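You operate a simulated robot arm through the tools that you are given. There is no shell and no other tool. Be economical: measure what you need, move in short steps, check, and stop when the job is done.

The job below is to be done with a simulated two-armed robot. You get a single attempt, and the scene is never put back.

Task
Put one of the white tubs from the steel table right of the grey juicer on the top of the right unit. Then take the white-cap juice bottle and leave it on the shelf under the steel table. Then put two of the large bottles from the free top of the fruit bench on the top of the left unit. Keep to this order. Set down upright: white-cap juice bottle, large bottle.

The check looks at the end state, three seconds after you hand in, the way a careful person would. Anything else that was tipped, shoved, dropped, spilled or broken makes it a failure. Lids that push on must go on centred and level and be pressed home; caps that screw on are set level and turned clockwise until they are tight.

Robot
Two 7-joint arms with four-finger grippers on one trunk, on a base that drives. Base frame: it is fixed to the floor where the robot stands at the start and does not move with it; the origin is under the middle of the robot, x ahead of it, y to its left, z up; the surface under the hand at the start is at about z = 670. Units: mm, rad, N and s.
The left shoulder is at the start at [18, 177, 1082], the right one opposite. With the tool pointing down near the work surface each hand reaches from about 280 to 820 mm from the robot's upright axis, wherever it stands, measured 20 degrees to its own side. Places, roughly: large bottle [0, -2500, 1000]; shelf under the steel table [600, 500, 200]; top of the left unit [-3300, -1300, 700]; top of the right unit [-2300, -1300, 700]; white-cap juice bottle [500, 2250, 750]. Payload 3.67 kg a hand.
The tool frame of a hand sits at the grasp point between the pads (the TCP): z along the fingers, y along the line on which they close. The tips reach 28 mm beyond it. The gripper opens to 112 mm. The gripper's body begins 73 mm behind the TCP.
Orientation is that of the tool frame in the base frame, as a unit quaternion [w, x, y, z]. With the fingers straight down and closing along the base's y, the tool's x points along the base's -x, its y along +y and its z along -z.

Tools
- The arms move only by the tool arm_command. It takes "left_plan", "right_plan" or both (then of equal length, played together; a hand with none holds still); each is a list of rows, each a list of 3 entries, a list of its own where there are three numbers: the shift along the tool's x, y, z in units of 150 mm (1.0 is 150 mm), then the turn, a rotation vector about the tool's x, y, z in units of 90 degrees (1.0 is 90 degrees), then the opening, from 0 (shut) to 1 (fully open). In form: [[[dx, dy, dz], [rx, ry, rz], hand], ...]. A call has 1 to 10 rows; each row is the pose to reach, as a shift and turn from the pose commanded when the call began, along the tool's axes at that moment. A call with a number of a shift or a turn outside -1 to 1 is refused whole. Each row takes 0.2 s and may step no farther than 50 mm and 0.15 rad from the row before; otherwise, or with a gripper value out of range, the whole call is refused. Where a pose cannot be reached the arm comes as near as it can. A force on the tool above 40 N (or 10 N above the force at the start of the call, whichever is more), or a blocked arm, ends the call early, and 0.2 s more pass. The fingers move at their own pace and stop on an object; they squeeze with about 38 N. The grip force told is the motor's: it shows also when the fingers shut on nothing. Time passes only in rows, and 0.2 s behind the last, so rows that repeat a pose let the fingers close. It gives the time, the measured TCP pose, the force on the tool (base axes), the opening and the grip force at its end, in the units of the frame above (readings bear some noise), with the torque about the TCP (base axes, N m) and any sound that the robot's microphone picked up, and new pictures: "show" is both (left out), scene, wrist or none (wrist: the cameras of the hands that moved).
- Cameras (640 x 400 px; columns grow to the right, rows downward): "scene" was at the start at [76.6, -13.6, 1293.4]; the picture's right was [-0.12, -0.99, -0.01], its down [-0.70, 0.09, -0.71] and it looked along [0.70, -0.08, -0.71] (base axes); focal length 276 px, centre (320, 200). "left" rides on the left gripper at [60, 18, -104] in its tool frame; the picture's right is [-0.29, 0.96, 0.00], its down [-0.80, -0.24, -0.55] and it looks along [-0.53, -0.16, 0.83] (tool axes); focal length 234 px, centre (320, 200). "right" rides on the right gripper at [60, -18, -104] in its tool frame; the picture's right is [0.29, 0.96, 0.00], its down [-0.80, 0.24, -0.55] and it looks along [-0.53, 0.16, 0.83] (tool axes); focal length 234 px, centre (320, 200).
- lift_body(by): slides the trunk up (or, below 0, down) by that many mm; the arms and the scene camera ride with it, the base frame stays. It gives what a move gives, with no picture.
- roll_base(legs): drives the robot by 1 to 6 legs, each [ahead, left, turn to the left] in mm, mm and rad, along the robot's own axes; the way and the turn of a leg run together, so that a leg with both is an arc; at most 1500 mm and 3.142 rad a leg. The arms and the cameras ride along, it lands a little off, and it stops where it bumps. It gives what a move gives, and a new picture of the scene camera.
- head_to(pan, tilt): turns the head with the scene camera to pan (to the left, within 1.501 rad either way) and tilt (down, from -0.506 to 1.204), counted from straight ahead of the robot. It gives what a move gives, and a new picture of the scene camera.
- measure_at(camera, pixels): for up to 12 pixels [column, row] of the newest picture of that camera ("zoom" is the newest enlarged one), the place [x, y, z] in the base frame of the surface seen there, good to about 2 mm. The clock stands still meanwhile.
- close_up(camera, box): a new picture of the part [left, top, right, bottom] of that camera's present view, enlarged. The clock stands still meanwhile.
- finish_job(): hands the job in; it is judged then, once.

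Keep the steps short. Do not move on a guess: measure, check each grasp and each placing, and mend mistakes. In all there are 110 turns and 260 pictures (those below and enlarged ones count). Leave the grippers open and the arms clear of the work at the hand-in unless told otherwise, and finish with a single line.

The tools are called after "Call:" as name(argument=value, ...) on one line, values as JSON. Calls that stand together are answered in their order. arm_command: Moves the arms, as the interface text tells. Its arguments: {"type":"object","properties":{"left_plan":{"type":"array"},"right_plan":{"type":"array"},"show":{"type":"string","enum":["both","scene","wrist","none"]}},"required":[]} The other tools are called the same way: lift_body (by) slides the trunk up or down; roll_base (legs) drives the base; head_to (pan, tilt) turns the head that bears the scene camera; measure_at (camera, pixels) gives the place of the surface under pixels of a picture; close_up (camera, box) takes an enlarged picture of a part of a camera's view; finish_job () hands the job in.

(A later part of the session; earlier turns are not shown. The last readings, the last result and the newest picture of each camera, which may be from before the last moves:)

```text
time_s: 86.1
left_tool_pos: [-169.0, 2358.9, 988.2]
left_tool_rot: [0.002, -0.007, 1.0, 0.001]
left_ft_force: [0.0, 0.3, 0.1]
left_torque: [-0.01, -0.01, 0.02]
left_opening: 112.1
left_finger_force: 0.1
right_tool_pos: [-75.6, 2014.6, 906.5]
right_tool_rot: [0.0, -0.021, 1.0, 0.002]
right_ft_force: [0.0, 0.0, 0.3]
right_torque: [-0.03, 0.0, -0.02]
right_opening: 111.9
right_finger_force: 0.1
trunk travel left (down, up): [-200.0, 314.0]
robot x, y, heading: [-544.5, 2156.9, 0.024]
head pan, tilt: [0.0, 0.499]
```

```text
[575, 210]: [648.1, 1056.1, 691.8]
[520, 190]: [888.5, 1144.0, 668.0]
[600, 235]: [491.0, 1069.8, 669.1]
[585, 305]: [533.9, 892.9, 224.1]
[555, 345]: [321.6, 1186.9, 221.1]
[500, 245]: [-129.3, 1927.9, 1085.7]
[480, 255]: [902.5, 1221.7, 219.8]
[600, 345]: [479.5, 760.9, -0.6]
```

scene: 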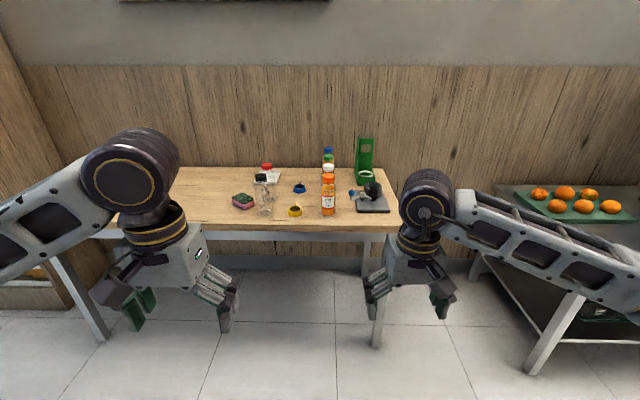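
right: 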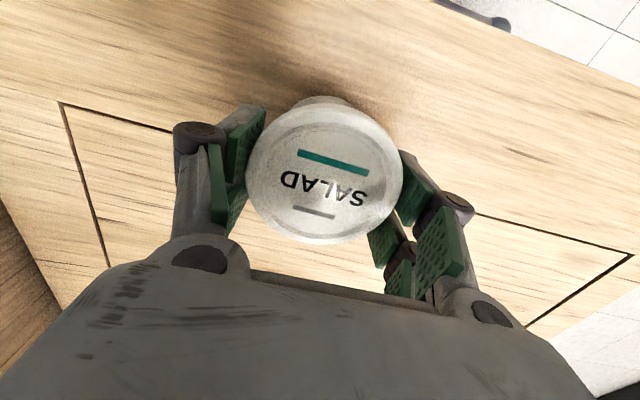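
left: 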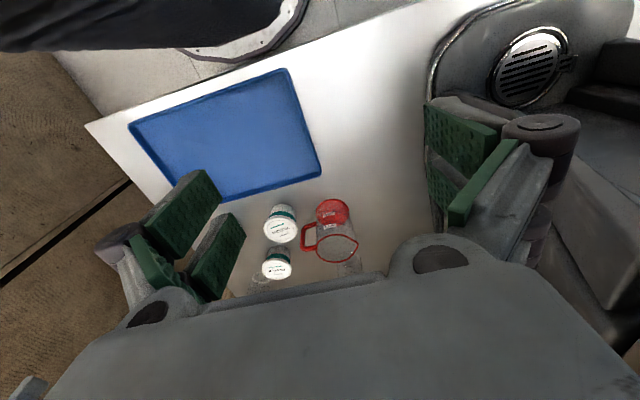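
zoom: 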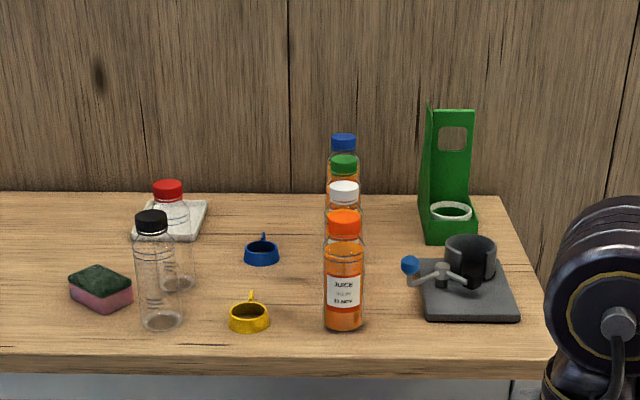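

The four juice bottles stand in a line along x (white cap at about (610, 2153), top z 911, table z 748). I plan a left-hand grasp pitched 45° and coming diagonally, so it also fits under the steel table. I drive nearer.

Call:
roll_base(legs=[[520, -130, -0.024]])

Call:
head_to(pan=0, tilt=0.75)

Call:
close_up(camera="scene", box=[190, 40, 430, 190])

```text
time_s: 89.2
left_tool_pos: [352.8, 2223.0, 988.4]
left_tool_rot: [0.002, 0.005, 1.0, 0.002]
left_ft_force: [0.2, 0.3, 1.0]
left_torque: [0.01, 0.01, -0.02]
left_opening: 112.2
left_finger_force: 0.0
right_tool_pos: [435.9, 1877.9, 906.1]
right_tool_rot: [-0.001, -0.008, 1.0, 0.002]
right_ft_force: [0.3, -0.1, 0.2]
right_torque: [0.0, 0.02, -0.01]
right_opening: 112.0
right_finger_force: 0.1
trunk travel left (down, up): [-200.0, 314.0]
robot x, y, heading: [-33.5, 2033.0, -0.004]
head pan, tilt: [0.0, 0.499]
```

scene: 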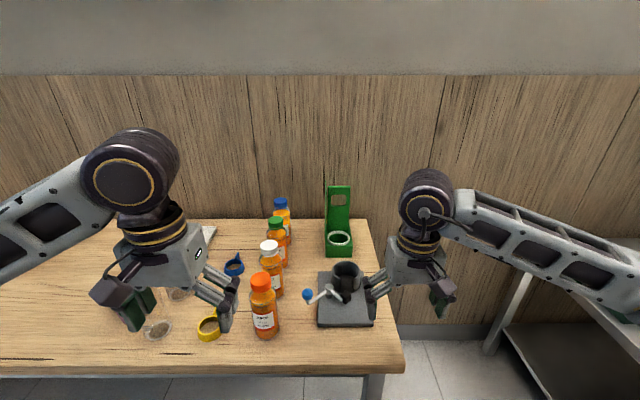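

```text
time_s: 89.9
left_tool_pos: [351.9, 2222.0, 989.2]
left_tool_rot: [0.002, 0.005, 1.0, 0.002]
left_ft_force: [-0.2, 0.0, -0.6]
left_torque: [0.04, 0.01, -0.02]
left_opening: 112.1
left_finger_force: 0.1
right_tool_pos: [435.0, 1875.7, 905.6]
right_tool_rot: [-0.002, -0.008, 1.0, 0.002]
right_ft_force: [0.7, 0.8, 0.1]
right_torque: [-0.01, -0.01, -0.03]
right_opening: 112.0
right_finger_force: 0.1
trunk travel left (down, up): [-200.0, 314.0]
robot x, y, heading: [-29.1, 2032.6, -0.004]
head pan, tilt: [0.0, 0.75]
```

scene: 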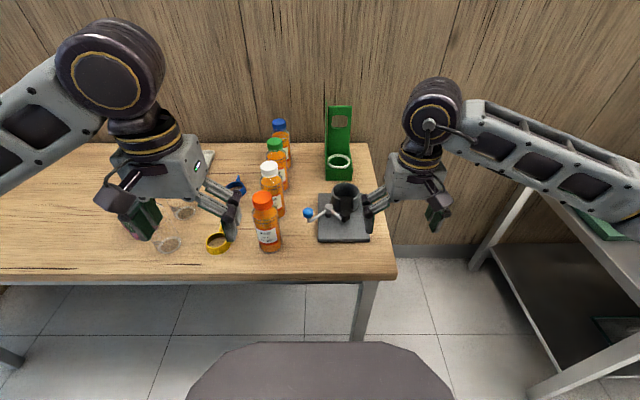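

```text
2.67 times, centred on (310, 115) of scene
```

zoom: 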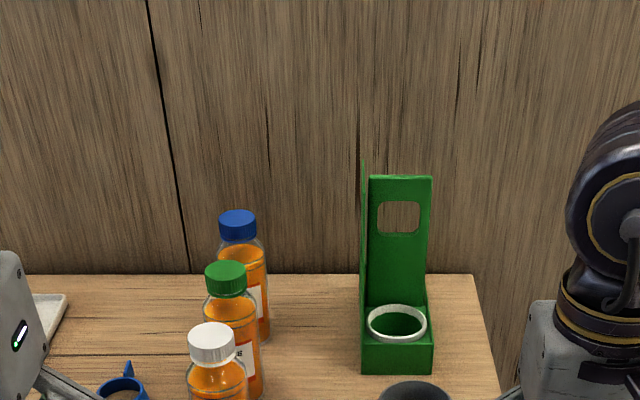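

I measure the white cap, the neighbours and the clear bottles on the left.

Call:
close_up(camera="scene", box=[130, 110, 350, 260])

Call:
close_up(camera="left", box=[0, 0, 640, 400])

```text
2.67 times, centred on (240, 185) of scene
```

zoom: 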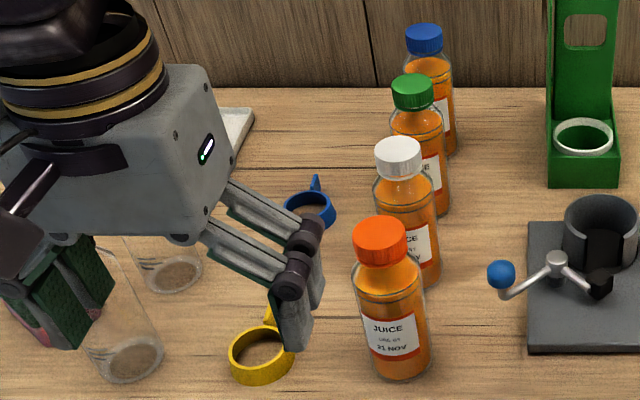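

```text
1.00 times, centred on (320, 200) of left (not enlarged: the box is as wide or as high as the picture)
```

zoom: 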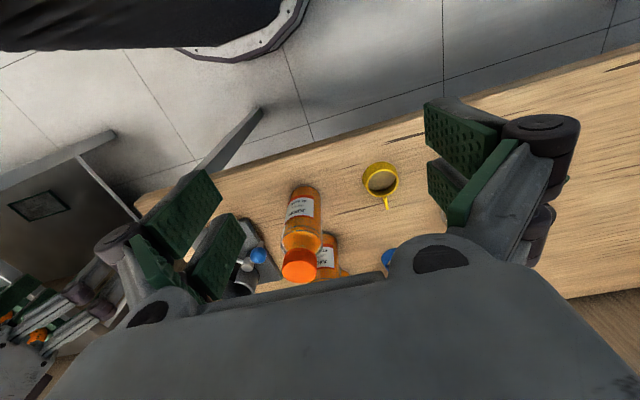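

Call:
measure_at(camera="scene", pixels=[[270, 164], [270, 168], [262, 193], [262, 197], [275, 141], [171, 243], [185, 211], [270, 173], [308, 213], [218, 242]])

```text
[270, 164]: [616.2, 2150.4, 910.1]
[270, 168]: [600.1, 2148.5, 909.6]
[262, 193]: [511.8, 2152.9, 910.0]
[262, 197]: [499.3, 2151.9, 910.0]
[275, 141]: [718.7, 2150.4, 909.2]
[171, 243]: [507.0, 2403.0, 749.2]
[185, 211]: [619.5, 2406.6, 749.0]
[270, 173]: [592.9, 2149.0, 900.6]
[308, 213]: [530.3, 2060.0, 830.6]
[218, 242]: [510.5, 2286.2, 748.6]
```

White cap axis ≈ (612, 2151). To give the left hand a good sideways-diagonal approach I turn the base −0.5 rad in place.

Call:
roll_base(legs=[[0, 0, -0.5]])

Call:
head_to(pan=0.5, tilt=0.75)

```text
time_s: 91.9
left_tool_pos: [397.4, 2018.7, 989.0]
left_tool_rot: [0.002, 0.251, 0.968, 0.001]
left_ft_force: [-0.1, 0.1, -1.0]
left_torque: [0.06, -0.01, -0.02]
left_opening: 111.8
left_finger_force: 0.0
right_tool_pos: [306.4, 1673.5, 905.9]
right_tool_rot: [0.0, 0.238, 0.971, 0.003]
right_ft_force: [0.0, 0.1, 0.2]
right_torque: [0.03, -0.02, 0.01]
right_opening: 111.8
right_finger_force: 0.1
trunk travel left (down, up): [-200.0, 314.0]
robot x, y, heading: [-26.4, 2033.7, -0.499]
head pan, tilt: [0.0, 0.75]
```

scene: 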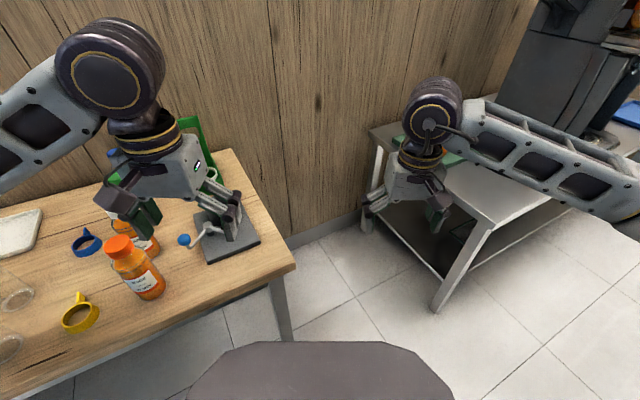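

```text
time_s: 92.8
left_tool_pos: [396.9, 2018.8, 988.1]
left_tool_rot: [0.003, 0.251, 0.968, 0.001]
left_ft_force: [0.7, -0.1, 0.2]
left_torque: [-0.04, 0.04, 0.01]
left_opening: 111.9
left_finger_force: 0.0
right_tool_pos: [305.2, 1674.5, 906.0]
right_tool_rot: [0.0, 0.239, 0.971, 0.002]
right_ft_force: [0.4, -0.3, 0.1]
right_torque: [-0.01, 0.0, -0.05]
right_opening: 112.0
right_finger_force: 0.0
trunk travel left (down, up): [-200.0, 314.0]
robot x, y, heading: [-28.0, 2033.9, -0.497]
head pan, tilt: [0.499, 0.75]
```

scene: 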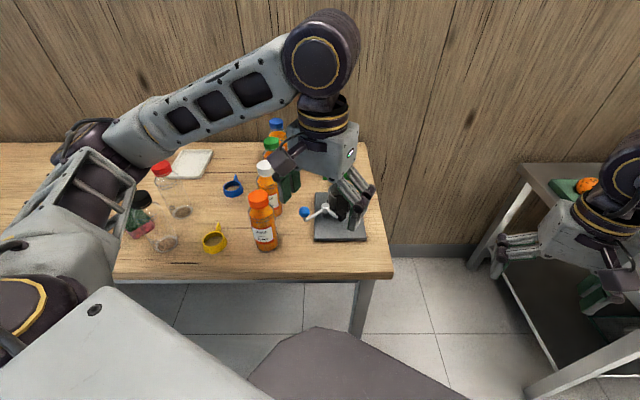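

Good view. First swing the left hand to the pitched orientation while moving half the way at safe height.

Call:
arm_command(left_plan=[[[-0.04, 0.08, -0.04], [0.022, -0.053, 0.053], 1], [[-0.09, 0.16, -0.08], [0.044, -0.105, 0.105], 1], [[-0.13, 0.23, -0.12], [0.065, -0.158, 0.158], 1], [[-0.18, 0.31, -0.16], [0.087, -0.211, 0.211], 1], [[-0.22, 0.39, -0.2], [0.109, -0.263, 0.263], 1], [[-0.27, 0.47, -0.2], [0.131, -0.316, 0.316], 1], [[-0.31, 0.54, -0.2], [0.152, -0.369, 0.369], 1], [[-0.36, 0.62, -0.2], [0.174, -0.421, 0.421], 1], [[-0.4, 0.7, -0.2], [0.196, -0.474, 0.474], 1], [[-0.4, 0.7, -0.2], [0.196, -0.474, 0.474], 1]])

```text
time_s: 95.0
left_tool_pos: [499.1, 2081.7, 1020.9]
left_tool_rot: [0.307, 0.558, 0.736, -0.228]
left_ft_force: [-0.1, -0.4, -1.1]
left_torque: [0.0, -0.04, 0.02]
left_opening: 111.9
left_finger_force: 0.1
right_tool_pos: [307.0, 1675.7, 906.7]
right_tool_rot: [-0.001, 0.24, 0.971, 0.002]
right_ft_force: [0.5, 0.8, 0.3]
right_torque: [0.03, -0.03, -0.02]
right_opening: 112.0
right_finger_force: 0.0
trunk travel left (down, up): [-200.0, 314.0]
robot x, y, heading: [-26.0, 2033.7, -0.497]
head pan, tilt: [0.499, 0.75]
```

scene: 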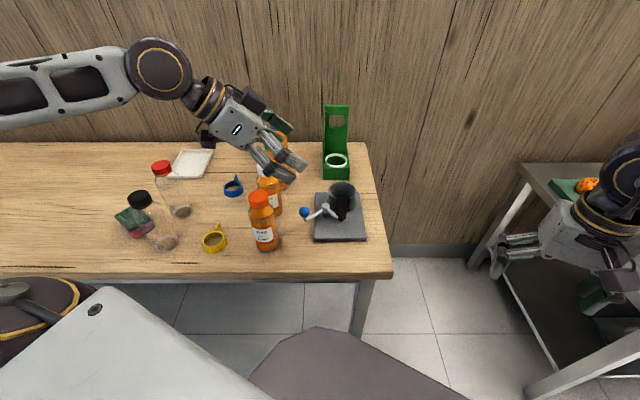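
left: 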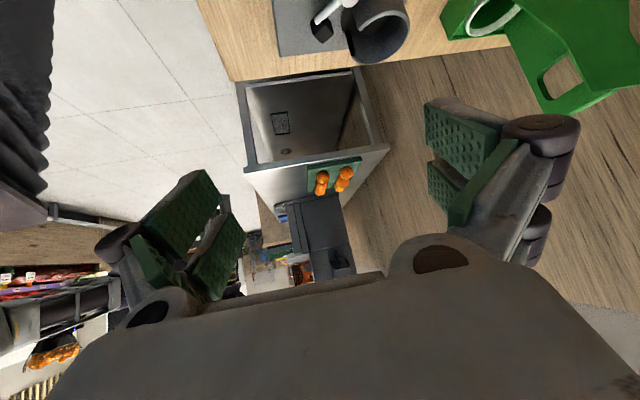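

Now shift above the white cap at height 990, opening 84 mm.

Call:
arm_command(left_plan=[[[0.08, 0.212, -0.004], [0, 0, 0], 0.75], [[0.16, 0.424, -0.008], [0, 0, 0], 0.75], [[0.24, 0.636, -0.012], [0, 0, 0], 0.75], [[0.319, 0.848, -0.017], [0, 0, 0], 0.75], [[0.319, 0.848, -0.017], [0, 0, 0], 0.75]])

Call:
close_up(camera="scene", box=[180, 70, 380, 260])

```text
time_s: 96.2
left_tool_pos: [611.1, 2149.4, 989.0]
left_tool_rot: [0.307, 0.558, 0.736, -0.228]
left_ft_force: [-1.0, 0.2, 0.6]
left_torque: [0.02, 0.01, 0.0]
left_opening: 83.7
left_finger_force: 0.1
right_tool_pos: [304.4, 1674.1, 905.9]
right_tool_rot: [-0.001, 0.238, 0.971, 0.002]
right_ft_force: [-0.6, 0.4, 0.2]
right_torque: [0.0, -0.01, 0.0]
right_opening: 112.0
right_finger_force: 0.0
trunk travel left (down, up): [-200.0, 314.0]
robot x, y, heading: [-26.7, 2033.3, -0.503]
head pan, tilt: [0.499, 0.75]
```

scene: 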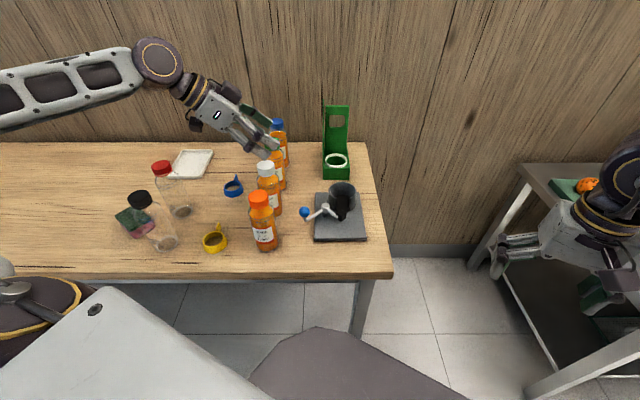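
left: 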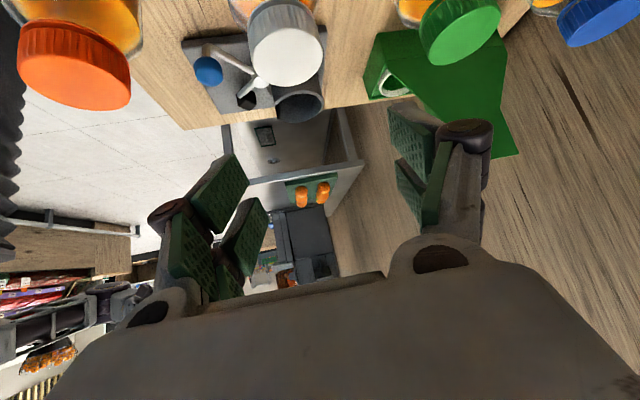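

```text
2.11 times, centred on (280, 165) of scene
```

zoom: 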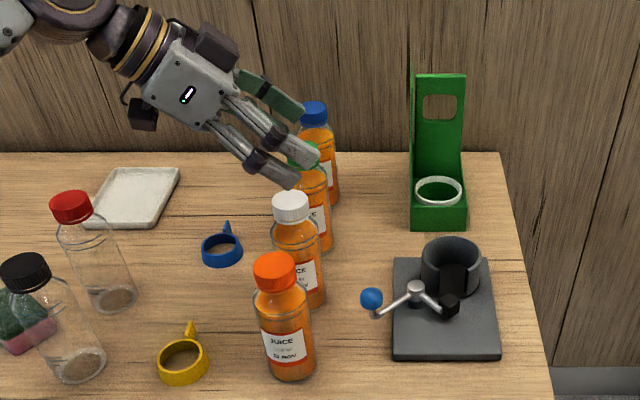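

Well centred. Descend vertically to z≈848.

Call:
arm_command(left_plan=[[[0.17, 0.002, 0.164], [0, 0, 0], 0.75], [[0.34, 0.004, 0.328], [0, 0, 0], 0.75], [[0.51, 0.006, 0.492], [0, 0, 0], 0.75], [[0.61, 0.008, 0.592], [0, 0, 0], 0.75], [[0.67, 0.008, 0.654], [0, 0, 0], 0.75], [[0.67, 0.008, 0.654], [0, 0, 0], 0.75]])

Call:
close_up(camera="scene", box=[180, 70, 380, 260])

```text
time_s: 97.6
left_tool_pos: [615.4, 2153.6, 846.8]
left_tool_rot: [0.307, 0.558, 0.737, -0.228]
left_ft_force: [-0.7, -1.0, 0.2]
left_torque: [0.03, 0.01, 0.0]
left_opening: 83.7
left_finger_force: 0.1
right_tool_pos: [305.5, 1675.6, 906.6]
right_tool_rot: [-0.001, 0.239, 0.971, 0.002]
right_ft_force: [0.3, 0.3, -0.8]
right_torque: [-0.02, 0.02, -0.02]
right_opening: 112.3
right_finger_force: 0.1
trunk travel left (down, up): [-200.0, 314.0]
robot x, y, heading: [-26.4, 2032.9, -0.501]
head pan, tilt: [0.499, 0.75]
```

scene: 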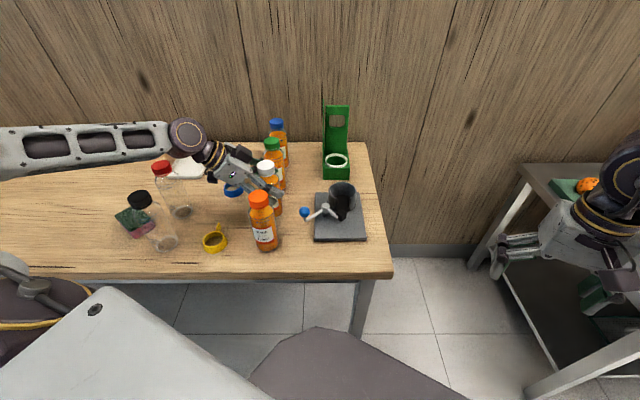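
left: 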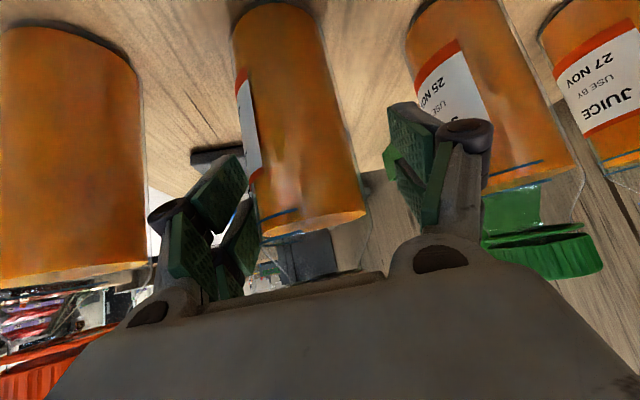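

```text
2.11 times, centred on (280, 165) of scene
```

zoom: 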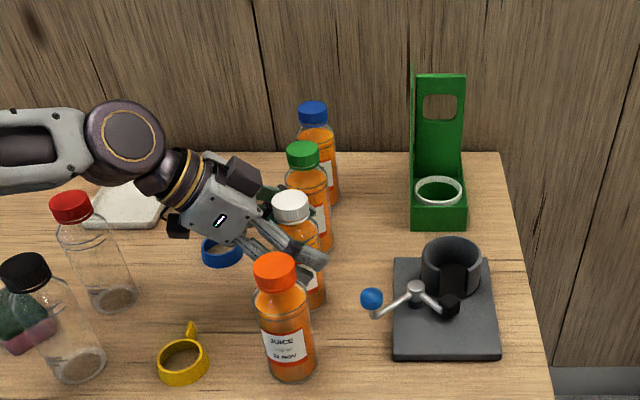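

The bottle sits between the fingers, clear of neighbours. Close.

Call:
arm_command(left_plan=[[[0, 0, 0], [0, 0, 0], 0.3], [[0, 0, 0], [0, 0, 0], 0.3], [[0, 0, 0], [0, 0, 0], 0.3]], show="wrist")

```text
time_s: 98.4
left_tool_pos: [614.2, 2153.5, 847.5]
left_tool_rot: [0.306, 0.558, 0.736, -0.229]
left_ft_force: [-1.1, 0.1, 1.3]
left_torque: [-0.03, 0.03, -0.05]
left_opening: 55.2
left_finger_force: 37.6
right_tool_pos: [304.9, 1673.6, 905.8]
right_tool_rot: [-0.001, 0.239, 0.971, 0.002]
right_ft_force: [-0.3, 0.2, 0.2]
right_torque: [0.01, 0.0, 0.01]
right_opening: 112.0
right_finger_force: 0.1
trunk travel left (down, up): [-200.0, 314.0]
robot x, y, heading: [-27.9, 2033.0, -0.501]
head pan, tilt: [0.499, 0.75]
```

left: 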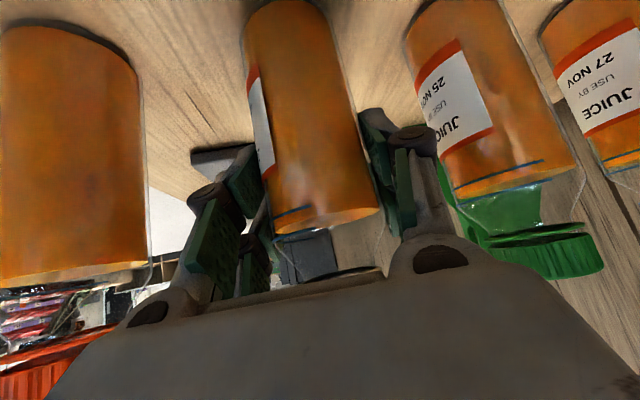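

Held (55 mm, 38 N). Lift straight up 200 mm.

Call:
arm_command(left_plan=[[[-0.1, 0, -0.1], [0, 0, 0], 0.3], [[-0.3, 0, -0.3], [0, 0, 0], 0.3], [[-0.5, 0, -0.5], [0, 0, 0], 0.3], [[-0.7, 0, -0.7], [0, 0, 0], 0.3], [[-0.9, 0, -0.9], [0, 0, 0], 0.3], [[-0.97, 0, -0.97], [0, 0, 0], 0.3], [[-0.97, 0, -0.97], [0, 0, 0], 0.3]])

```text
time_s: 100.0
left_tool_pos: [617.3, 2150.7, 1048.9]
left_tool_rot: [0.307, 0.558, 0.737, -0.229]
left_ft_force: [1.2, -0.1, -3.5]
left_torque: [-0.03, 0.03, 0.01]
left_opening: 55.1
left_finger_force: 38.1
right_tool_pos: [305.5, 1674.2, 905.7]
right_tool_rot: [-0.001, 0.238, 0.971, 0.001]
right_ft_force: [0.1, -0.1, -0.6]
right_torque: [0.0, 0.0, -0.02]
right_opening: 112.0
right_finger_force: 0.0
trunk travel left (down, up): [-200.0, 314.0]
robot x, y, heading: [-28.2, 2032.1, -0.5]
head pan, tilt: [0.499, 0.75]
```

scene: 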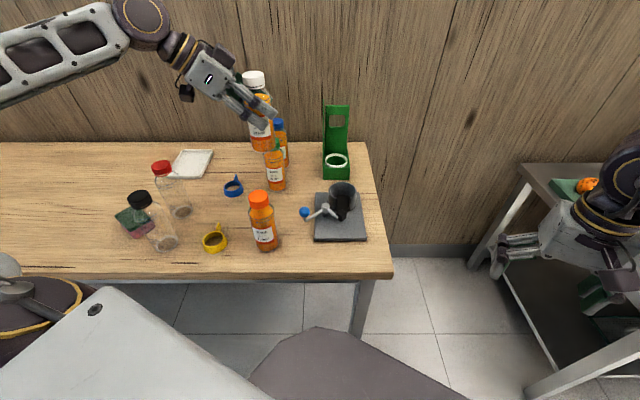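
left: 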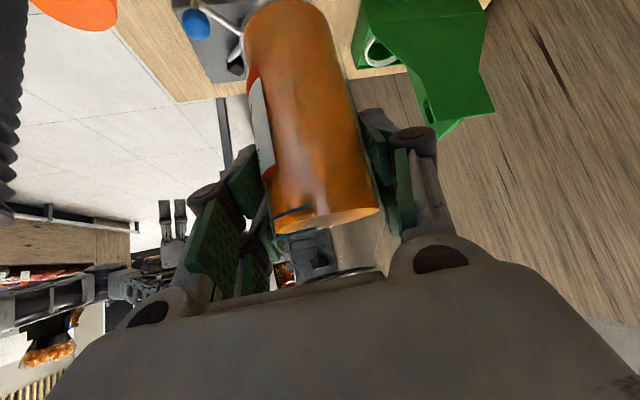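

Bottle is free. Back off along −x, turn to heading 0 and slide right to face the steel table's shelf.

Call:
roll_base(legs=[[-480, -262, 0], [0, 0, 0.5], [0, -1200, 0]])

Call:
head_to(pan=0, tilt=0.7)

```text
time_s: 110.6
left_tool_pos: [-78.7, 1232.0, 1049.5]
left_tool_rot: [0.353, 0.367, 0.848, -0.15]
left_ft_force: [0.5, 0.2, -2.9]
left_torque: [0.01, 0.0, 0.03]
left_opening: 55.0
left_finger_force: 38.3
right_tool_pos: [-137.3, 667.4, 905.9]
right_tool_rot: [0.0, 0.001, 1.0, 0.002]
right_ft_force: [0.1, -0.5, 0.2]
right_torque: [0.0, 0.0, 0.02]
right_opening: 111.8
right_finger_force: 0.1
trunk travel left (down, up): [-200.0, 314.0]
robot x, y, heading: [-600.1, 830.3, -0.022]
head pan, tilt: [0.499, 0.75]
```

scene: 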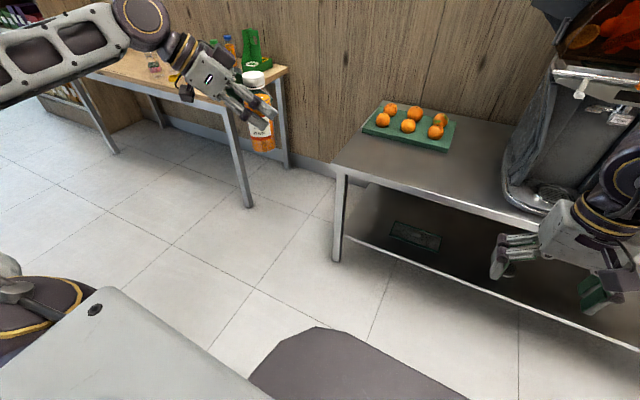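

```text
time_s: 111.5
left_tool_pos: [-80.2, 1231.7, 1049.5]
left_tool_rot: [0.352, 0.367, 0.848, -0.149]
left_ft_force: [0.3, -0.1, -2.2]
left_torque: [-0.01, -0.04, 0.01]
left_opening: 55.0
left_finger_force: 38.0
right_tool_pos: [-136.1, 667.0, 905.7]
right_tool_rot: [-0.001, 0.002, 1.0, 0.001]
right_ft_force: [-0.5, 0.0, 0.2]
right_torque: [-0.03, -0.04, 0.01]
right_opening: 112.0
right_finger_force: 0.1
trunk travel left (down, up): [-200.0, 314.0]
robot x, y, heading: [-598.3, 827.9, -0.022]
head pan, tilt: [0.0, 0.7]
```

scene: 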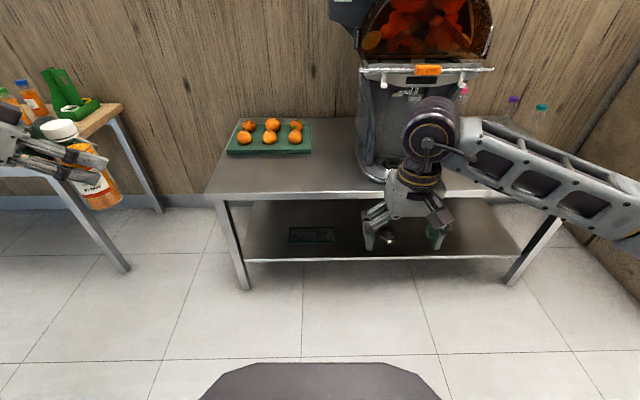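

Call:
measure_at(camera="scene", pixels=[[280, 255], [280, 261], [340, 259], [450, 255], [312, 235], [290, 243], [334, 228], [387, 238], [300, 193], [210, 194], [245, 285], [350, 245]])

Call:
close_up(camera="scene", box=[220, 180, 460, 290])

```text
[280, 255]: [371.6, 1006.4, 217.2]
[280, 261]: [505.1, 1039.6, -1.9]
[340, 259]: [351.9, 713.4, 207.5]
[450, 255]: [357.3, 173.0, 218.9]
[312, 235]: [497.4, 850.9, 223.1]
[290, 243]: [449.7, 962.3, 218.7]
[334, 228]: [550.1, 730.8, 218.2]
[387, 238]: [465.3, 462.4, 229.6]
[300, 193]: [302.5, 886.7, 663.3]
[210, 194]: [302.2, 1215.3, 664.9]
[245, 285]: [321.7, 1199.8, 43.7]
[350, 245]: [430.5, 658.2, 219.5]
```

```text
2.67 times, centred on (340, 235) of scene
```

zoom: 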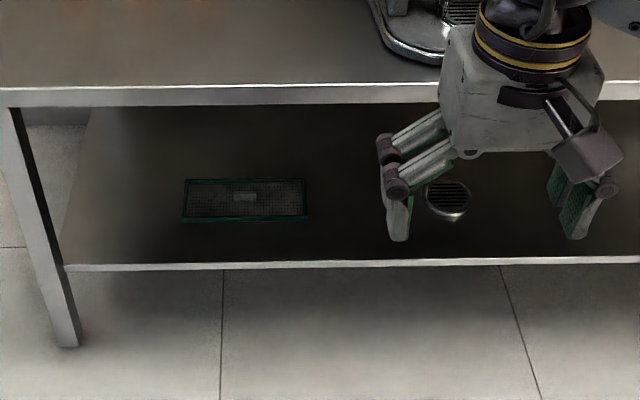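

Shelf top z≈219, front edge x≈350; free spot at about (415, 600). First raise and draw back the right hand, then slide right and ahead.

Call:
arm_command(right_plan=[[[0.1, 0, -0.25], [0, 0, 0], 1], [[0.2, 0, -0.5], [0, 0, 0], 1], [[0.4, 0, -0.7], [0, 0, 0], 1], [[0.6, 0, -0.85], [0, 0, 0], 1], [[0.7, 0, -1], [0, 0, 0], 1]], show="none")

Call:
roll_base(legs=[[230, -628, 0.022]])

Call:
lift_body(by=-195)

```text
time_s: 112.7
left_tool_pos: [-80.1, 1232.1, 1049.4]
left_tool_rot: [0.353, 0.366, 0.848, -0.149]
left_ft_force: [0.9, 0.0, -2.6]
left_torque: [0.0, 0.0, -0.02]
left_opening: 54.8
left_finger_force: 37.8
right_tool_pos: [-242.0, 668.7, 1056.6]
right_tool_rot: [-0.001, 0.002, 1.0, 0.001]
right_ft_force: [-0.1, 0.3, 0.3]
right_torque: [-0.01, 0.01, 0.02]
right_opening: 111.9
right_finger_force: 0.1
trunk travel left (down, up): [-200.0, 314.0]
robot x, y, heading: [-597.5, 831.9, -0.017]
head pan, tilt: [0.0, 0.7]
```

```text
time_s: 116.4
left_tool_pos: [130.2, 626.0, 1048.6]
left_tool_rot: [0.355, 0.351, 0.855, -0.143]
left_ft_force: [-0.1, 1.0, -3.0]
left_torque: [-0.02, 0.02, 0.0]
left_opening: 54.7
left_finger_force: 37.7
right_tool_pos: [-8.7, 54.3, 1057.1]
right_tool_rot: [-0.001, -0.018, 1.0, 0.002]
right_ft_force: [0.4, -0.2, -0.6]
right_torque: [-0.02, 0.02, 0.03]
right_opening: 111.8
right_finger_force: 0.0
trunk travel left (down, up): [-200.0, 314.0]
robot x, y, heading: [-374.6, 203.6, 0.02]
head pan, tilt: [0.0, 0.7]
```

scene: 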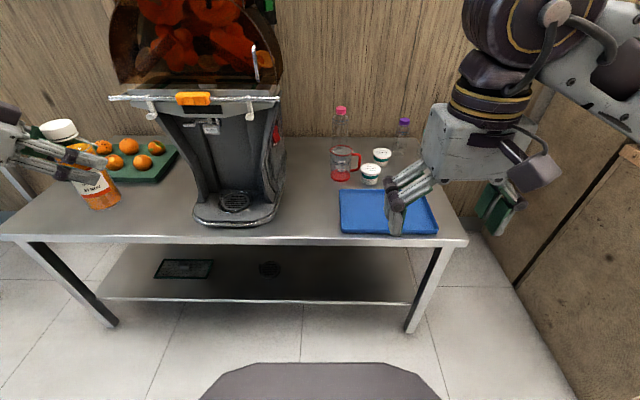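

```text
time_s: 118.5
left_tool_pos: [130.5, 626.1, 854.5]
left_tool_rot: [0.355, 0.351, 0.854, -0.143]
left_ft_force: [-0.1, -0.1, -3.0]
left_torque: [-0.03, 0.04, 0.0]
left_opening: 54.9
left_finger_force: 38.1
right_tool_pos: [-8.9, 56.3, 862.8]
right_tool_rot: [-0.001, -0.019, 1.0, 0.002]
right_ft_force: [0.0, 0.4, -0.2]
right_torque: [0.03, 0.02, -0.02]
right_opening: 111.8
right_finger_force: 0.0
trunk travel left (down, up): [-5.0, 509.0]
robot x, y, heading: [-373.3, 202.1, 0.019]
head pan, tilt: [0.0, 0.7]
```

Lower the left hand 200, in front of the table.

Call:
arm_command(left_plan=[[[0.2, 0, 0.2], [0, 0, 0], 0.3], [[0.4, 0, 0.4], [0, 0, 0], 0.3], [[0.6, 0, 0.6], [0, 0, 0], 0.3], [[0.8, 0, 0.8], [0, 0, 0], 0.3], [[0.943, 0, 0.943], [0, 0, 0], 0.3]], show="none")

Call:
arm_command(left_plan=[[[0.2, 0, 0.2], [0, 0, 0], 0.3], [[0.4, 0, 0.4], [0, 0, 0], 0.3], [[0.6, 0, 0.6], [0, 0, 0], 0.3], [[0.8, 0, 0.8], [0, 0, 0], 0.3], [[0.943, 0, 0.943], [0, 0, 0], 0.3]], show="none")

Call:
head_to(pan=0.5, tilt=0.8)

```text
time_s: 119.8
left_tool_pos: [132.0, 627.4, 653.9]
left_tool_rot: [0.355, 0.351, 0.855, -0.142]
left_ft_force: [0.1, 0.4, -3.0]
left_torque: [0.01, 0.0, 0.0]
left_opening: 54.7
left_finger_force: 38.0
right_tool_pos: [-8.7, 55.9, 860.7]
right_tool_rot: [-0.001, -0.018, 1.0, 0.001]
right_ft_force: [-0.5, 0.4, -0.1]
right_torque: [0.0, -0.02, -0.01]
right_opening: 112.1
right_finger_force: 0.0
trunk travel left (down, up): [-5.0, 509.0]
robot x, y, heading: [-374.3, 203.8, 0.02]
head pan, tilt: [0.0, 0.7]
```

```text
time_s: 121.0
left_tool_pos: [134.0, 628.5, 450.3]
left_tool_rot: [0.357, 0.35, 0.854, -0.143]
left_ft_force: [-0.7, 0.8, -3.9]
left_torque: [0.01, -0.01, 0.0]
left_opening: 54.8
left_finger_force: 38.0
right_tool_pos: [-8.2, 56.3, 861.2]
right_tool_rot: [-0.002, -0.018, 1.0, 0.001]
right_ft_force: [1.0, 0.0, -0.5]
right_torque: [-0.02, 0.0, -0.01]
right_opening: 111.9
right_finger_force: 0.0
trunk travel left (down, up): [-5.0, 509.0]
robot x, y, heading: [-372.8, 202.0, 0.017]
head pan, tilt: [0.0, 0.7]
```

```text
time_s: 121.9
left_tool_pos: [134.0, 627.7, 450.9]
left_tool_rot: [0.356, 0.351, 0.854, -0.143]
left_ft_force: [-0.3, -0.8, -2.7]
left_torque: [-0.02, 0.02, -0.01]
left_opening: 54.8
left_finger_force: 37.9
right_tool_pos: [-9.1, 57.2, 862.4]
right_tool_rot: [-0.001, -0.018, 1.0, 0.001]
right_ft_force: [-0.6, 0.4, -0.2]
right_torque: [0.02, -0.01, 0.02]
right_opening: 112.1
right_finger_force: 0.1
trunk travel left (down, up): [-5.0, 509.0]
robot x, y, heading: [-368.9, 205.6, 0.017]
head pan, tilt: [0.499, 0.799]
```

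scene: 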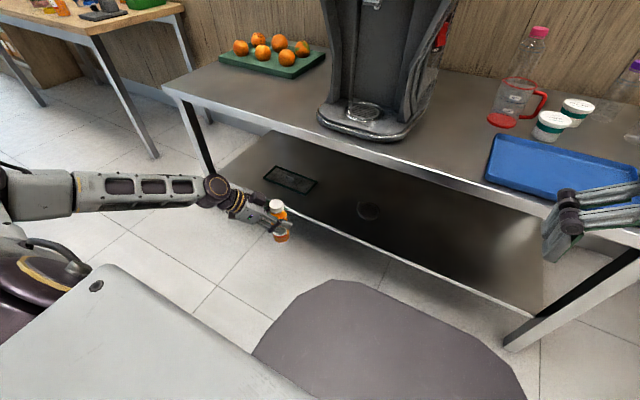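

Call:
measure_at(camera="scene", pixels=[[215, 185], [195, 205], [120, 190], [30, 185], [238, 200], [278, 203], [284, 238], [250, 160]])

Call:
arm_command(left_plan=[[[0.2, 0, 0.2], [0, 0, 0], 0.3], [[0.4, 0, 0.4], [0, 0, 0], 0.3], [[0.53, 0, 0.53], [0, 0, 0], 0.3], [[0.53, 0, 0.53], [0, 0, 0], 0.3]], show="scene")

```text
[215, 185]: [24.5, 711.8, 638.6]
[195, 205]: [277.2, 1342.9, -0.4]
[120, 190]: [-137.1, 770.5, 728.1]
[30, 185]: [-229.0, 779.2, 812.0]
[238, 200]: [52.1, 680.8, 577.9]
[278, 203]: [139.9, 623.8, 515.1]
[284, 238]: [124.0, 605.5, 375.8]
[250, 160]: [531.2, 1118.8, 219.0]
```

```text
time_s: 122.9
left_tool_pos: [132.6, 627.5, 337.5]
left_tool_rot: [0.355, 0.351, 0.855, -0.143]
left_ft_force: [0.5, 0.1, -2.6]
left_torque: [0.01, -0.01, -0.03]
left_opening: 54.8
left_finger_force: 38.2
right_tool_pos: [-8.9, 55.9, 861.6]
right_tool_rot: [0.0, -0.019, 1.0, 0.001]
right_ft_force: [0.3, 0.4, 0.0]
right_torque: [-0.05, 0.0, -0.05]
right_opening: 111.7
right_finger_force: 0.2
trunk travel left (down, up): [-5.0, 509.0]
robot x, y, heading: [-371.7, 204.5, 0.017]
head pan, tilt: [0.499, 0.799]
```

scene: 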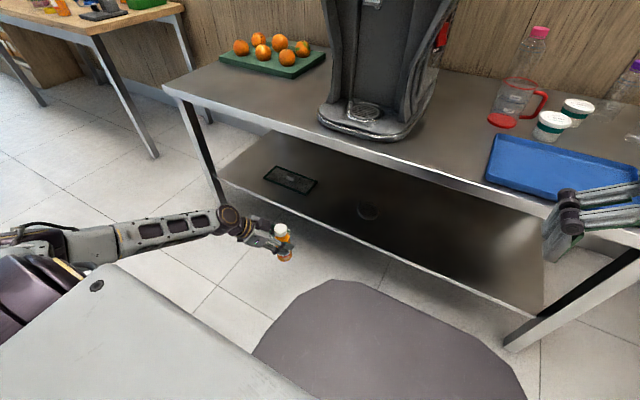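

Clear below the table top. Drive ahead 280 so the bottle goes over the shelf (bottom ≈237, shelf 219).

Call:
roll_base(legs=[[280, 0, 0]])

Call:
close_up(camera="left", box=[0, 0, 640, 400])

```text
time_s: 124.9
left_tool_pos: [406.9, 635.0, 336.0]
left_tool_rot: [0.355, 0.348, 0.856, -0.142]
left_ft_force: [0.4, 0.4, -2.7]
left_torque: [-0.01, 0.02, 0.02]
left_opening: 54.9
left_finger_force: 38.2
right_tool_pos: [268.8, 62.2, 862.5]
right_tool_rot: [-0.001, -0.021, 1.0, 0.001]
right_ft_force: [0.2, -0.4, -0.7]
right_torque: [-0.02, 0.0, -0.02]
right_opening: 111.9
right_finger_force: 0.0
trunk travel left (down, up): [-5.0, 509.0]
robot x, y, heading: [-97.9, 209.3, 0.022]
head pan, tilt: [0.499, 0.799]
```

scene: 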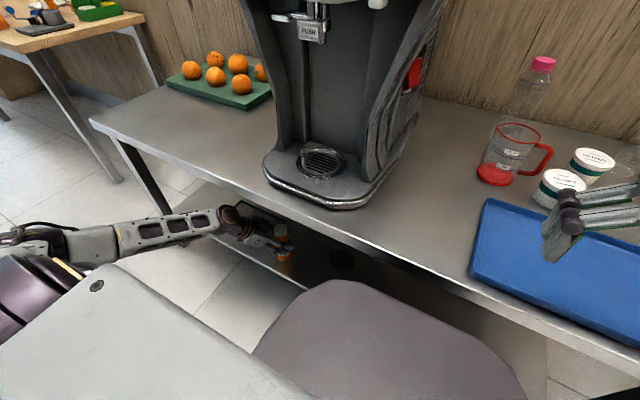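

```text
1.00 times, centred on (320, 200) of left (not enlarged: the box is as wide or as high as the picture)
```

zoom: 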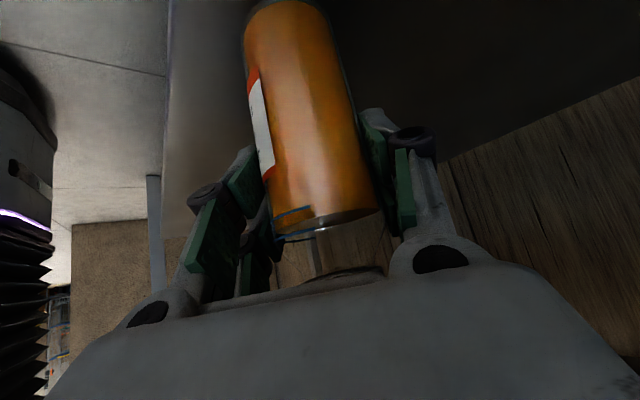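

Lower 13 mm, then the rest gently.

Call:
arm_command(left_plan=[[[0.03, 0, 0.03], [0, 0, 0], 0.3], [[0.06, 0, 0.06], [0, 0, 0], 0.3], [[0.07, 0, 0.07], [0, 0, 0], 0.3], [[0.076, 0, 0.076], [0, 0, 0], 0.3]], show="none")

```text
time_s: 125.9
left_tool_pos: [405.9, 635.0, 320.7]
left_tool_rot: [0.355, 0.349, 0.855, -0.143]
left_ft_force: [0.6, 0.2, -2.8]
left_torque: [0.01, 0.02, -0.01]
left_opening: 55.0
left_finger_force: 38.0
right_tool_pos: [268.0, 62.9, 862.5]
right_tool_rot: [0.0, -0.02, 1.0, 0.002]
right_ft_force: [0.3, -0.7, -1.1]
right_torque: [0.02, 0.01, 0.01]
right_opening: 111.8
right_finger_force: 0.2
trunk travel left (down, up): [-5.0, 509.0]
robot x, y, heading: [-97.2, 209.5, 0.022]
head pan, tilt: [0.499, 0.799]
```

Call:
arm_command(left_plan=[[[0.007, 0, 0.007], [0, 0, 0], 0.3], [[0.014, 0, 0.014], [0, 0, 0], 0.3], [[0.014, 0, 0.014], [0, 0, 0], 0.3]], show="none")

```text
time_s: 126.7
left_tool_pos: [407.2, 634.4, 318.0]
left_tool_rot: [0.355, 0.348, 0.856, -0.141]
left_ft_force: [-1.5, 0.7, -2.9]
left_torque: [-0.03, -0.04, 0.01]
left_opening: 55.3
left_finger_force: 37.9
right_tool_pos: [269.1, 63.2, 861.6]
right_tool_rot: [-0.001, -0.021, 1.0, 0.001]
right_ft_force: [-0.6, -0.1, -0.1]
right_torque: [-0.02, 0.02, 0.0]
right_opening: 112.1
right_finger_force: 0.1
trunk travel left (down, up): [-5.0, 509.0]
robot x, y, heading: [-96.3, 210.3, 0.019]
head pan, tilt: [0.499, 0.799]
```

Call:
arm_command(left_plan=[[[0.007, 0, 0.007], [0, 0, 0], 0.3], [[0.012, 0, 0.012], [0, 0, 0], 0.3], [[0.012, 0, 0.012], [0, 0, 0], 0.3]], show="wrist")

```text
time_s: 127.5
left_tool_pos: [406.9, 635.5, 316.5]
left_tool_rot: [0.355, 0.349, 0.856, -0.142]
left_ft_force: [0.6, -0.8, 1.4]
left_torque: [0.05, 0.0, -0.02]
left_opening: 54.8
left_finger_force: 38.0
right_tool_pos: [267.5, 63.7, 863.0]
right_tool_rot: [-0.001, -0.022, 1.0, 0.002]
right_ft_force: [0.2, 0.5, 0.6]
right_torque: [-0.01, -0.02, -0.02]
right_opening: 111.7
right_finger_force: 0.1
trunk travel left (down, up): [-5.0, 509.0]
robot x, y, heading: [-97.4, 213.6, 0.028]
head pan, tilt: [0.499, 0.799]
```

left: 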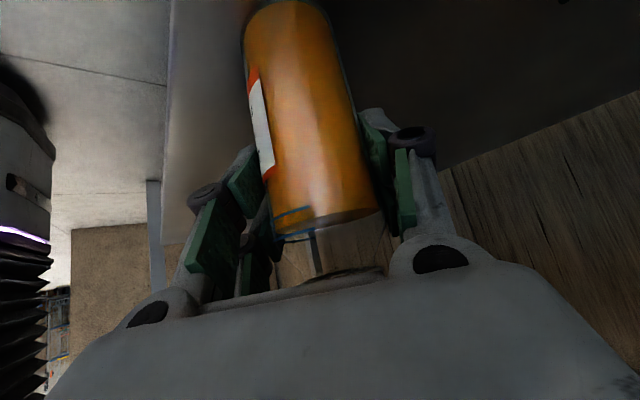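

Contact is just made. Press 1 mm more and open partly (84 mm).

Call:
arm_command(left_plan=[[[0.005, 0, 0.005], [0, 0, 0], 0.3], [[0.005, 0, 0.005], [0, 0, 0], 0.6], [[0.005, 0, 0.005], [0, 0, 0], 0.75], [[0.005, 0, 0.005], [0, 0, 0], 0.75]], show="wrist")

```text
time_s: 128.5
left_tool_pos: [407.8, 636.2, 313.4]
left_tool_rot: [0.356, 0.349, 0.855, -0.142]
left_ft_force: [-1.1, 0.4, -0.3]
left_torque: [0.02, -0.01, 0.0]
left_opening: 84.0
left_finger_force: 0.0
right_tool_pos: [268.5, 63.6, 861.4]
right_tool_rot: [-0.002, -0.021, 1.0, 0.002]
right_ft_force: [0.0, -0.5, -0.9]
right_torque: [-0.03, 0.06, -0.02]
right_opening: 111.9
right_finger_force: 0.0
trunk travel left (down, up): [-5.0, 509.0]
robot x, y, heading: [-99.6, 211.5, 0.02]
head pan, tilt: [0.499, 0.799]
```

left: 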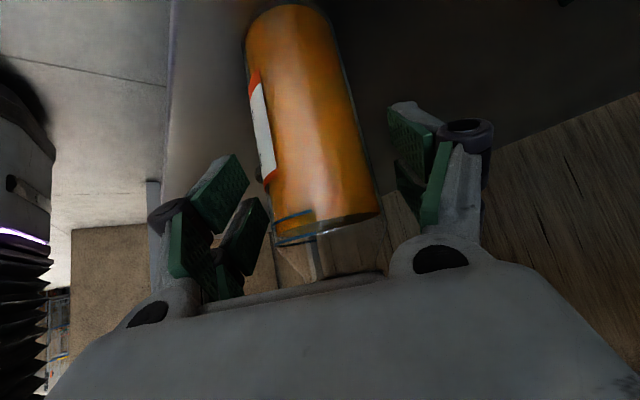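

The bottle stands free. Withdraw horizontally back along the hand's heading, 140 mm.

Call:
arm_command(left_plan=[[[0.1, 0, -0.1], [0, 0, 0], 0.8], [[0.25, 0, -0.25], [0, 0, 0], 0.8], [[0.4, 0, -0.4], [0, 0, 0], 0.8], [[0.55, 0, -0.55], [0, 0, 0], 0.8], [[0.7, 0, -0.7], [0, 0, 0], 0.8]])

```text
time_s: 129.7
left_tool_pos: [302.1, 737.8, 315.4]
left_tool_rot: [0.356, 0.348, 0.856, -0.141]
left_ft_force: [0.1, 0.8, 0.3]
left_torque: [-0.03, -0.02, -0.01]
left_opening: 89.7
left_finger_force: 0.1
right_tool_pos: [267.9, 63.8, 861.9]
right_tool_rot: [-0.001, -0.021, 1.0, 0.0]
right_ft_force: [-0.6, -0.5, -0.2]
right_torque: [-0.01, -0.05, 0.02]
right_opening: 111.9
right_finger_force: 0.1
trunk travel left (down, up): [-5.0, 509.0]
robot x, y, heading: [-97.6, 208.8, 0.021]
head pan, tilt: [0.499, 0.799]
```

scene: 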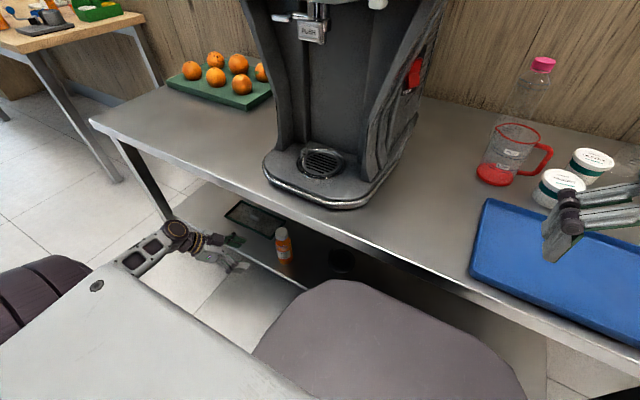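
left: 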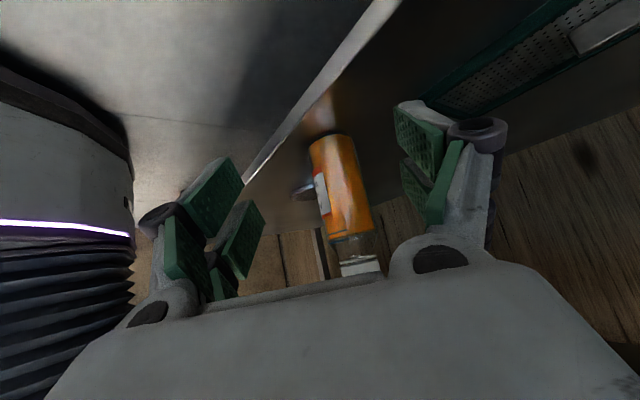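

Bottle stands upright on the shelf. Drive back 450, then restore trunk and left arm.

Call:
roll_base(legs=[[-450, 0, 0]])

Call:
lift_body(by=195)

Call:
arm_command(left_plan=[[[-0.2, 0, -0.2], [0, 0, 0], 1], [[-0.4, 0, -0.4], [0, 0, 0], 1], [[-0.6, 0, -0.6], [0, 0, 0], 1], [[-0.8, 0, -0.8], [0, 0, 0], 1], [[-1, 0, -1], [0, 0, 0], 1]], show="none")

Call:
arm_command(left_plan=[[[-0.2, 0, -0.2], [0, 0, 0], 1], [[-0.4, 0, -0.4], [0, 0, 0], 1], [[-0.6, 0, -0.6], [0, 0, 0], 1], [[-0.8, 0, -0.8], [0, 0, 0], 1], [[-1, 0, -1], [0, 0, 0], 1]], show="none")

Call:
head_to(pan=0.3, tilt=0.75)

Call:
close_up(camera="scene", box=[200, 120, 440, 270])

```text
time_s: 132.4
left_tool_pos: [-147.9, 727.6, 313.8]
left_tool_rot: [0.356, 0.348, 0.856, -0.141]
left_ft_force: [-0.1, 0.0, 0.0]
left_torque: [0.0, 0.02, -0.02]
left_opening: 89.6
left_finger_force: 0.1
right_tool_pos: [-182.8, 53.8, 862.3]
right_tool_rot: [0.0, -0.022, 1.0, 0.001]
right_ft_force: [0.1, -0.4, -0.1]
right_torque: [0.0, 0.02, 0.0]
right_opening: 111.9
right_finger_force: 0.1
trunk travel left (down, up): [-5.0, 509.0]
robot x, y, heading: [-546.4, 198.8, 0.022]
head pan, tilt: [0.499, 0.799]
```

scene: 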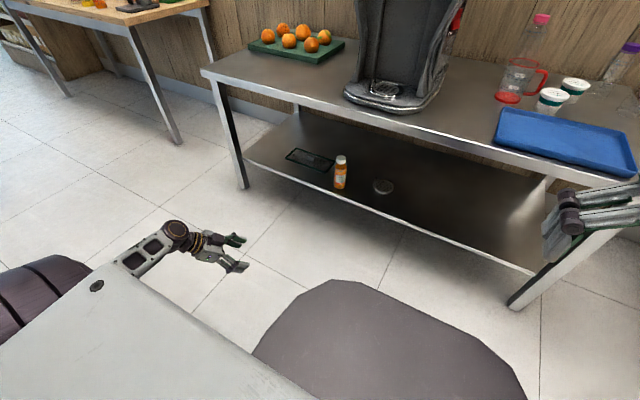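

```text
time_s: 134.6
left_tool_pos: [-149.4, 727.3, 508.8]
left_tool_rot: [0.355, 0.348, 0.856, -0.142]
left_ft_force: [-0.6, 0.1, 0.1]
left_torque: [0.02, 0.05, 0.0]
left_opening: 89.8
left_finger_force: 0.1
right_tool_pos: [-181.6, 53.6, 1056.9]
right_tool_rot: [-0.001, -0.022, 1.0, 0.0]
right_ft_force: [-0.7, -0.1, -0.3]
right_torque: [0.01, -0.02, 0.0]
right_opening: 111.9
right_finger_force: 0.0
trunk travel left (down, up): [-200.0, 314.0]
robot x, y, heading: [-547.9, 200.4, 0.019]
head pan, tilt: [0.499, 0.799]
```

```text
time_s: 135.8
left_tool_pos: [-147.6, 725.7, 722.1]
left_tool_rot: [0.355, 0.348, 0.856, -0.141]
left_ft_force: [-0.5, -0.1, -0.5]
left_torque: [-0.02, 0.02, 0.0]
left_opening: 112.0
left_finger_force: 0.1
right_tool_pos: [-181.7, 53.6, 1056.8]
right_tool_rot: [-0.001, -0.021, 1.0, 0.002]
right_ft_force: [1.3, -0.4, -0.1]
right_torque: [0.04, -0.02, -0.04]
right_opening: 112.0
right_finger_force: 0.1
trunk travel left (down, up): [-200.0, 314.0]
robot x, y, heading: [-548.5, 199.0, 0.021]
head pan, tilt: [0.499, 0.799]
```

```text
time_s: 137.0
left_tool_pos: [-152.2, 723.8, 930.6]
left_tool_rot: [0.356, 0.347, 0.856, -0.142]
left_ft_force: [0.4, 0.6, 0.4]
left_torque: [0.0, 0.03, -0.02]
left_opening: 111.9
left_finger_force: 0.1
right_tool_pos: [-182.3, 52.8, 1058.1]
right_tool_rot: [0.0, -0.022, 1.0, 0.002]
right_ft_force: [-0.6, 0.3, 0.0]
right_torque: [0.0, -0.05, -0.01]
right_opening: 112.1
right_finger_force: 0.0
trunk travel left (down, up): [-200.0, 314.0]
robot x, y, heading: [-549.4, 201.1, 0.023]
head pan, tilt: [0.499, 0.799]
```

```text
time_s: 137.7
left_tool_pos: [-151.8, 724.7, 929.9]
left_tool_rot: [0.356, 0.347, 0.856, -0.141]
left_ft_force: [-0.2, -0.5, -0.4]
left_torque: [-0.02, 0.03, 0.01]
left_opening: 111.9
left_finger_force: 0.1
right_tool_pos: [-181.9, 52.8, 1056.2]
right_tool_rot: [-0.001, -0.023, 1.0, 0.0]
right_ft_force: [-0.2, 0.8, 0.2]
right_torque: [0.0, 0.01, -0.04]
right_opening: 112.1
right_finger_force: 0.0
trunk travel left (down, up): [-200.0, 314.0]
robot x, y, heading: [-543.4, 196.8, 0.022]
head pan, tilt: [0.3, 0.75]
```

scene: 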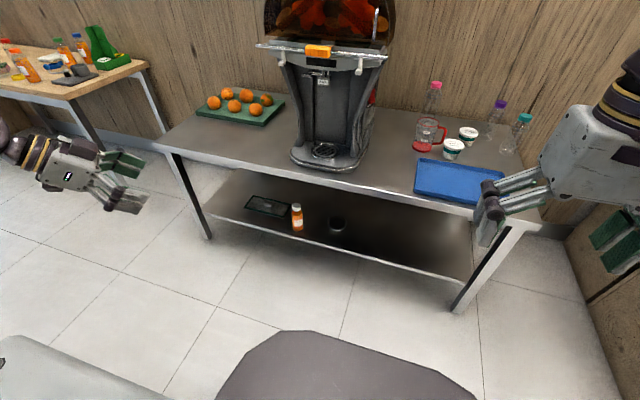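

```text
2.67 times, centred on (320, 195) of scene
```

zoom: 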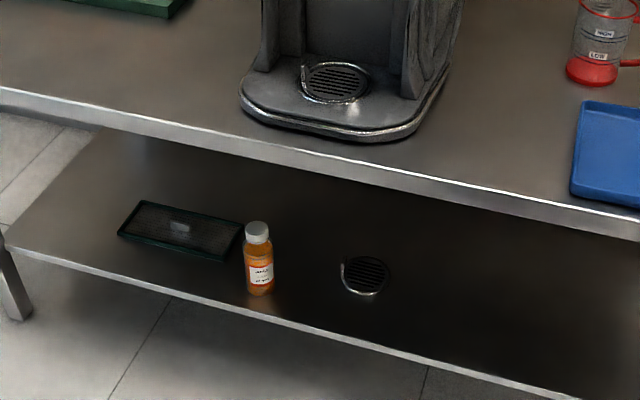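

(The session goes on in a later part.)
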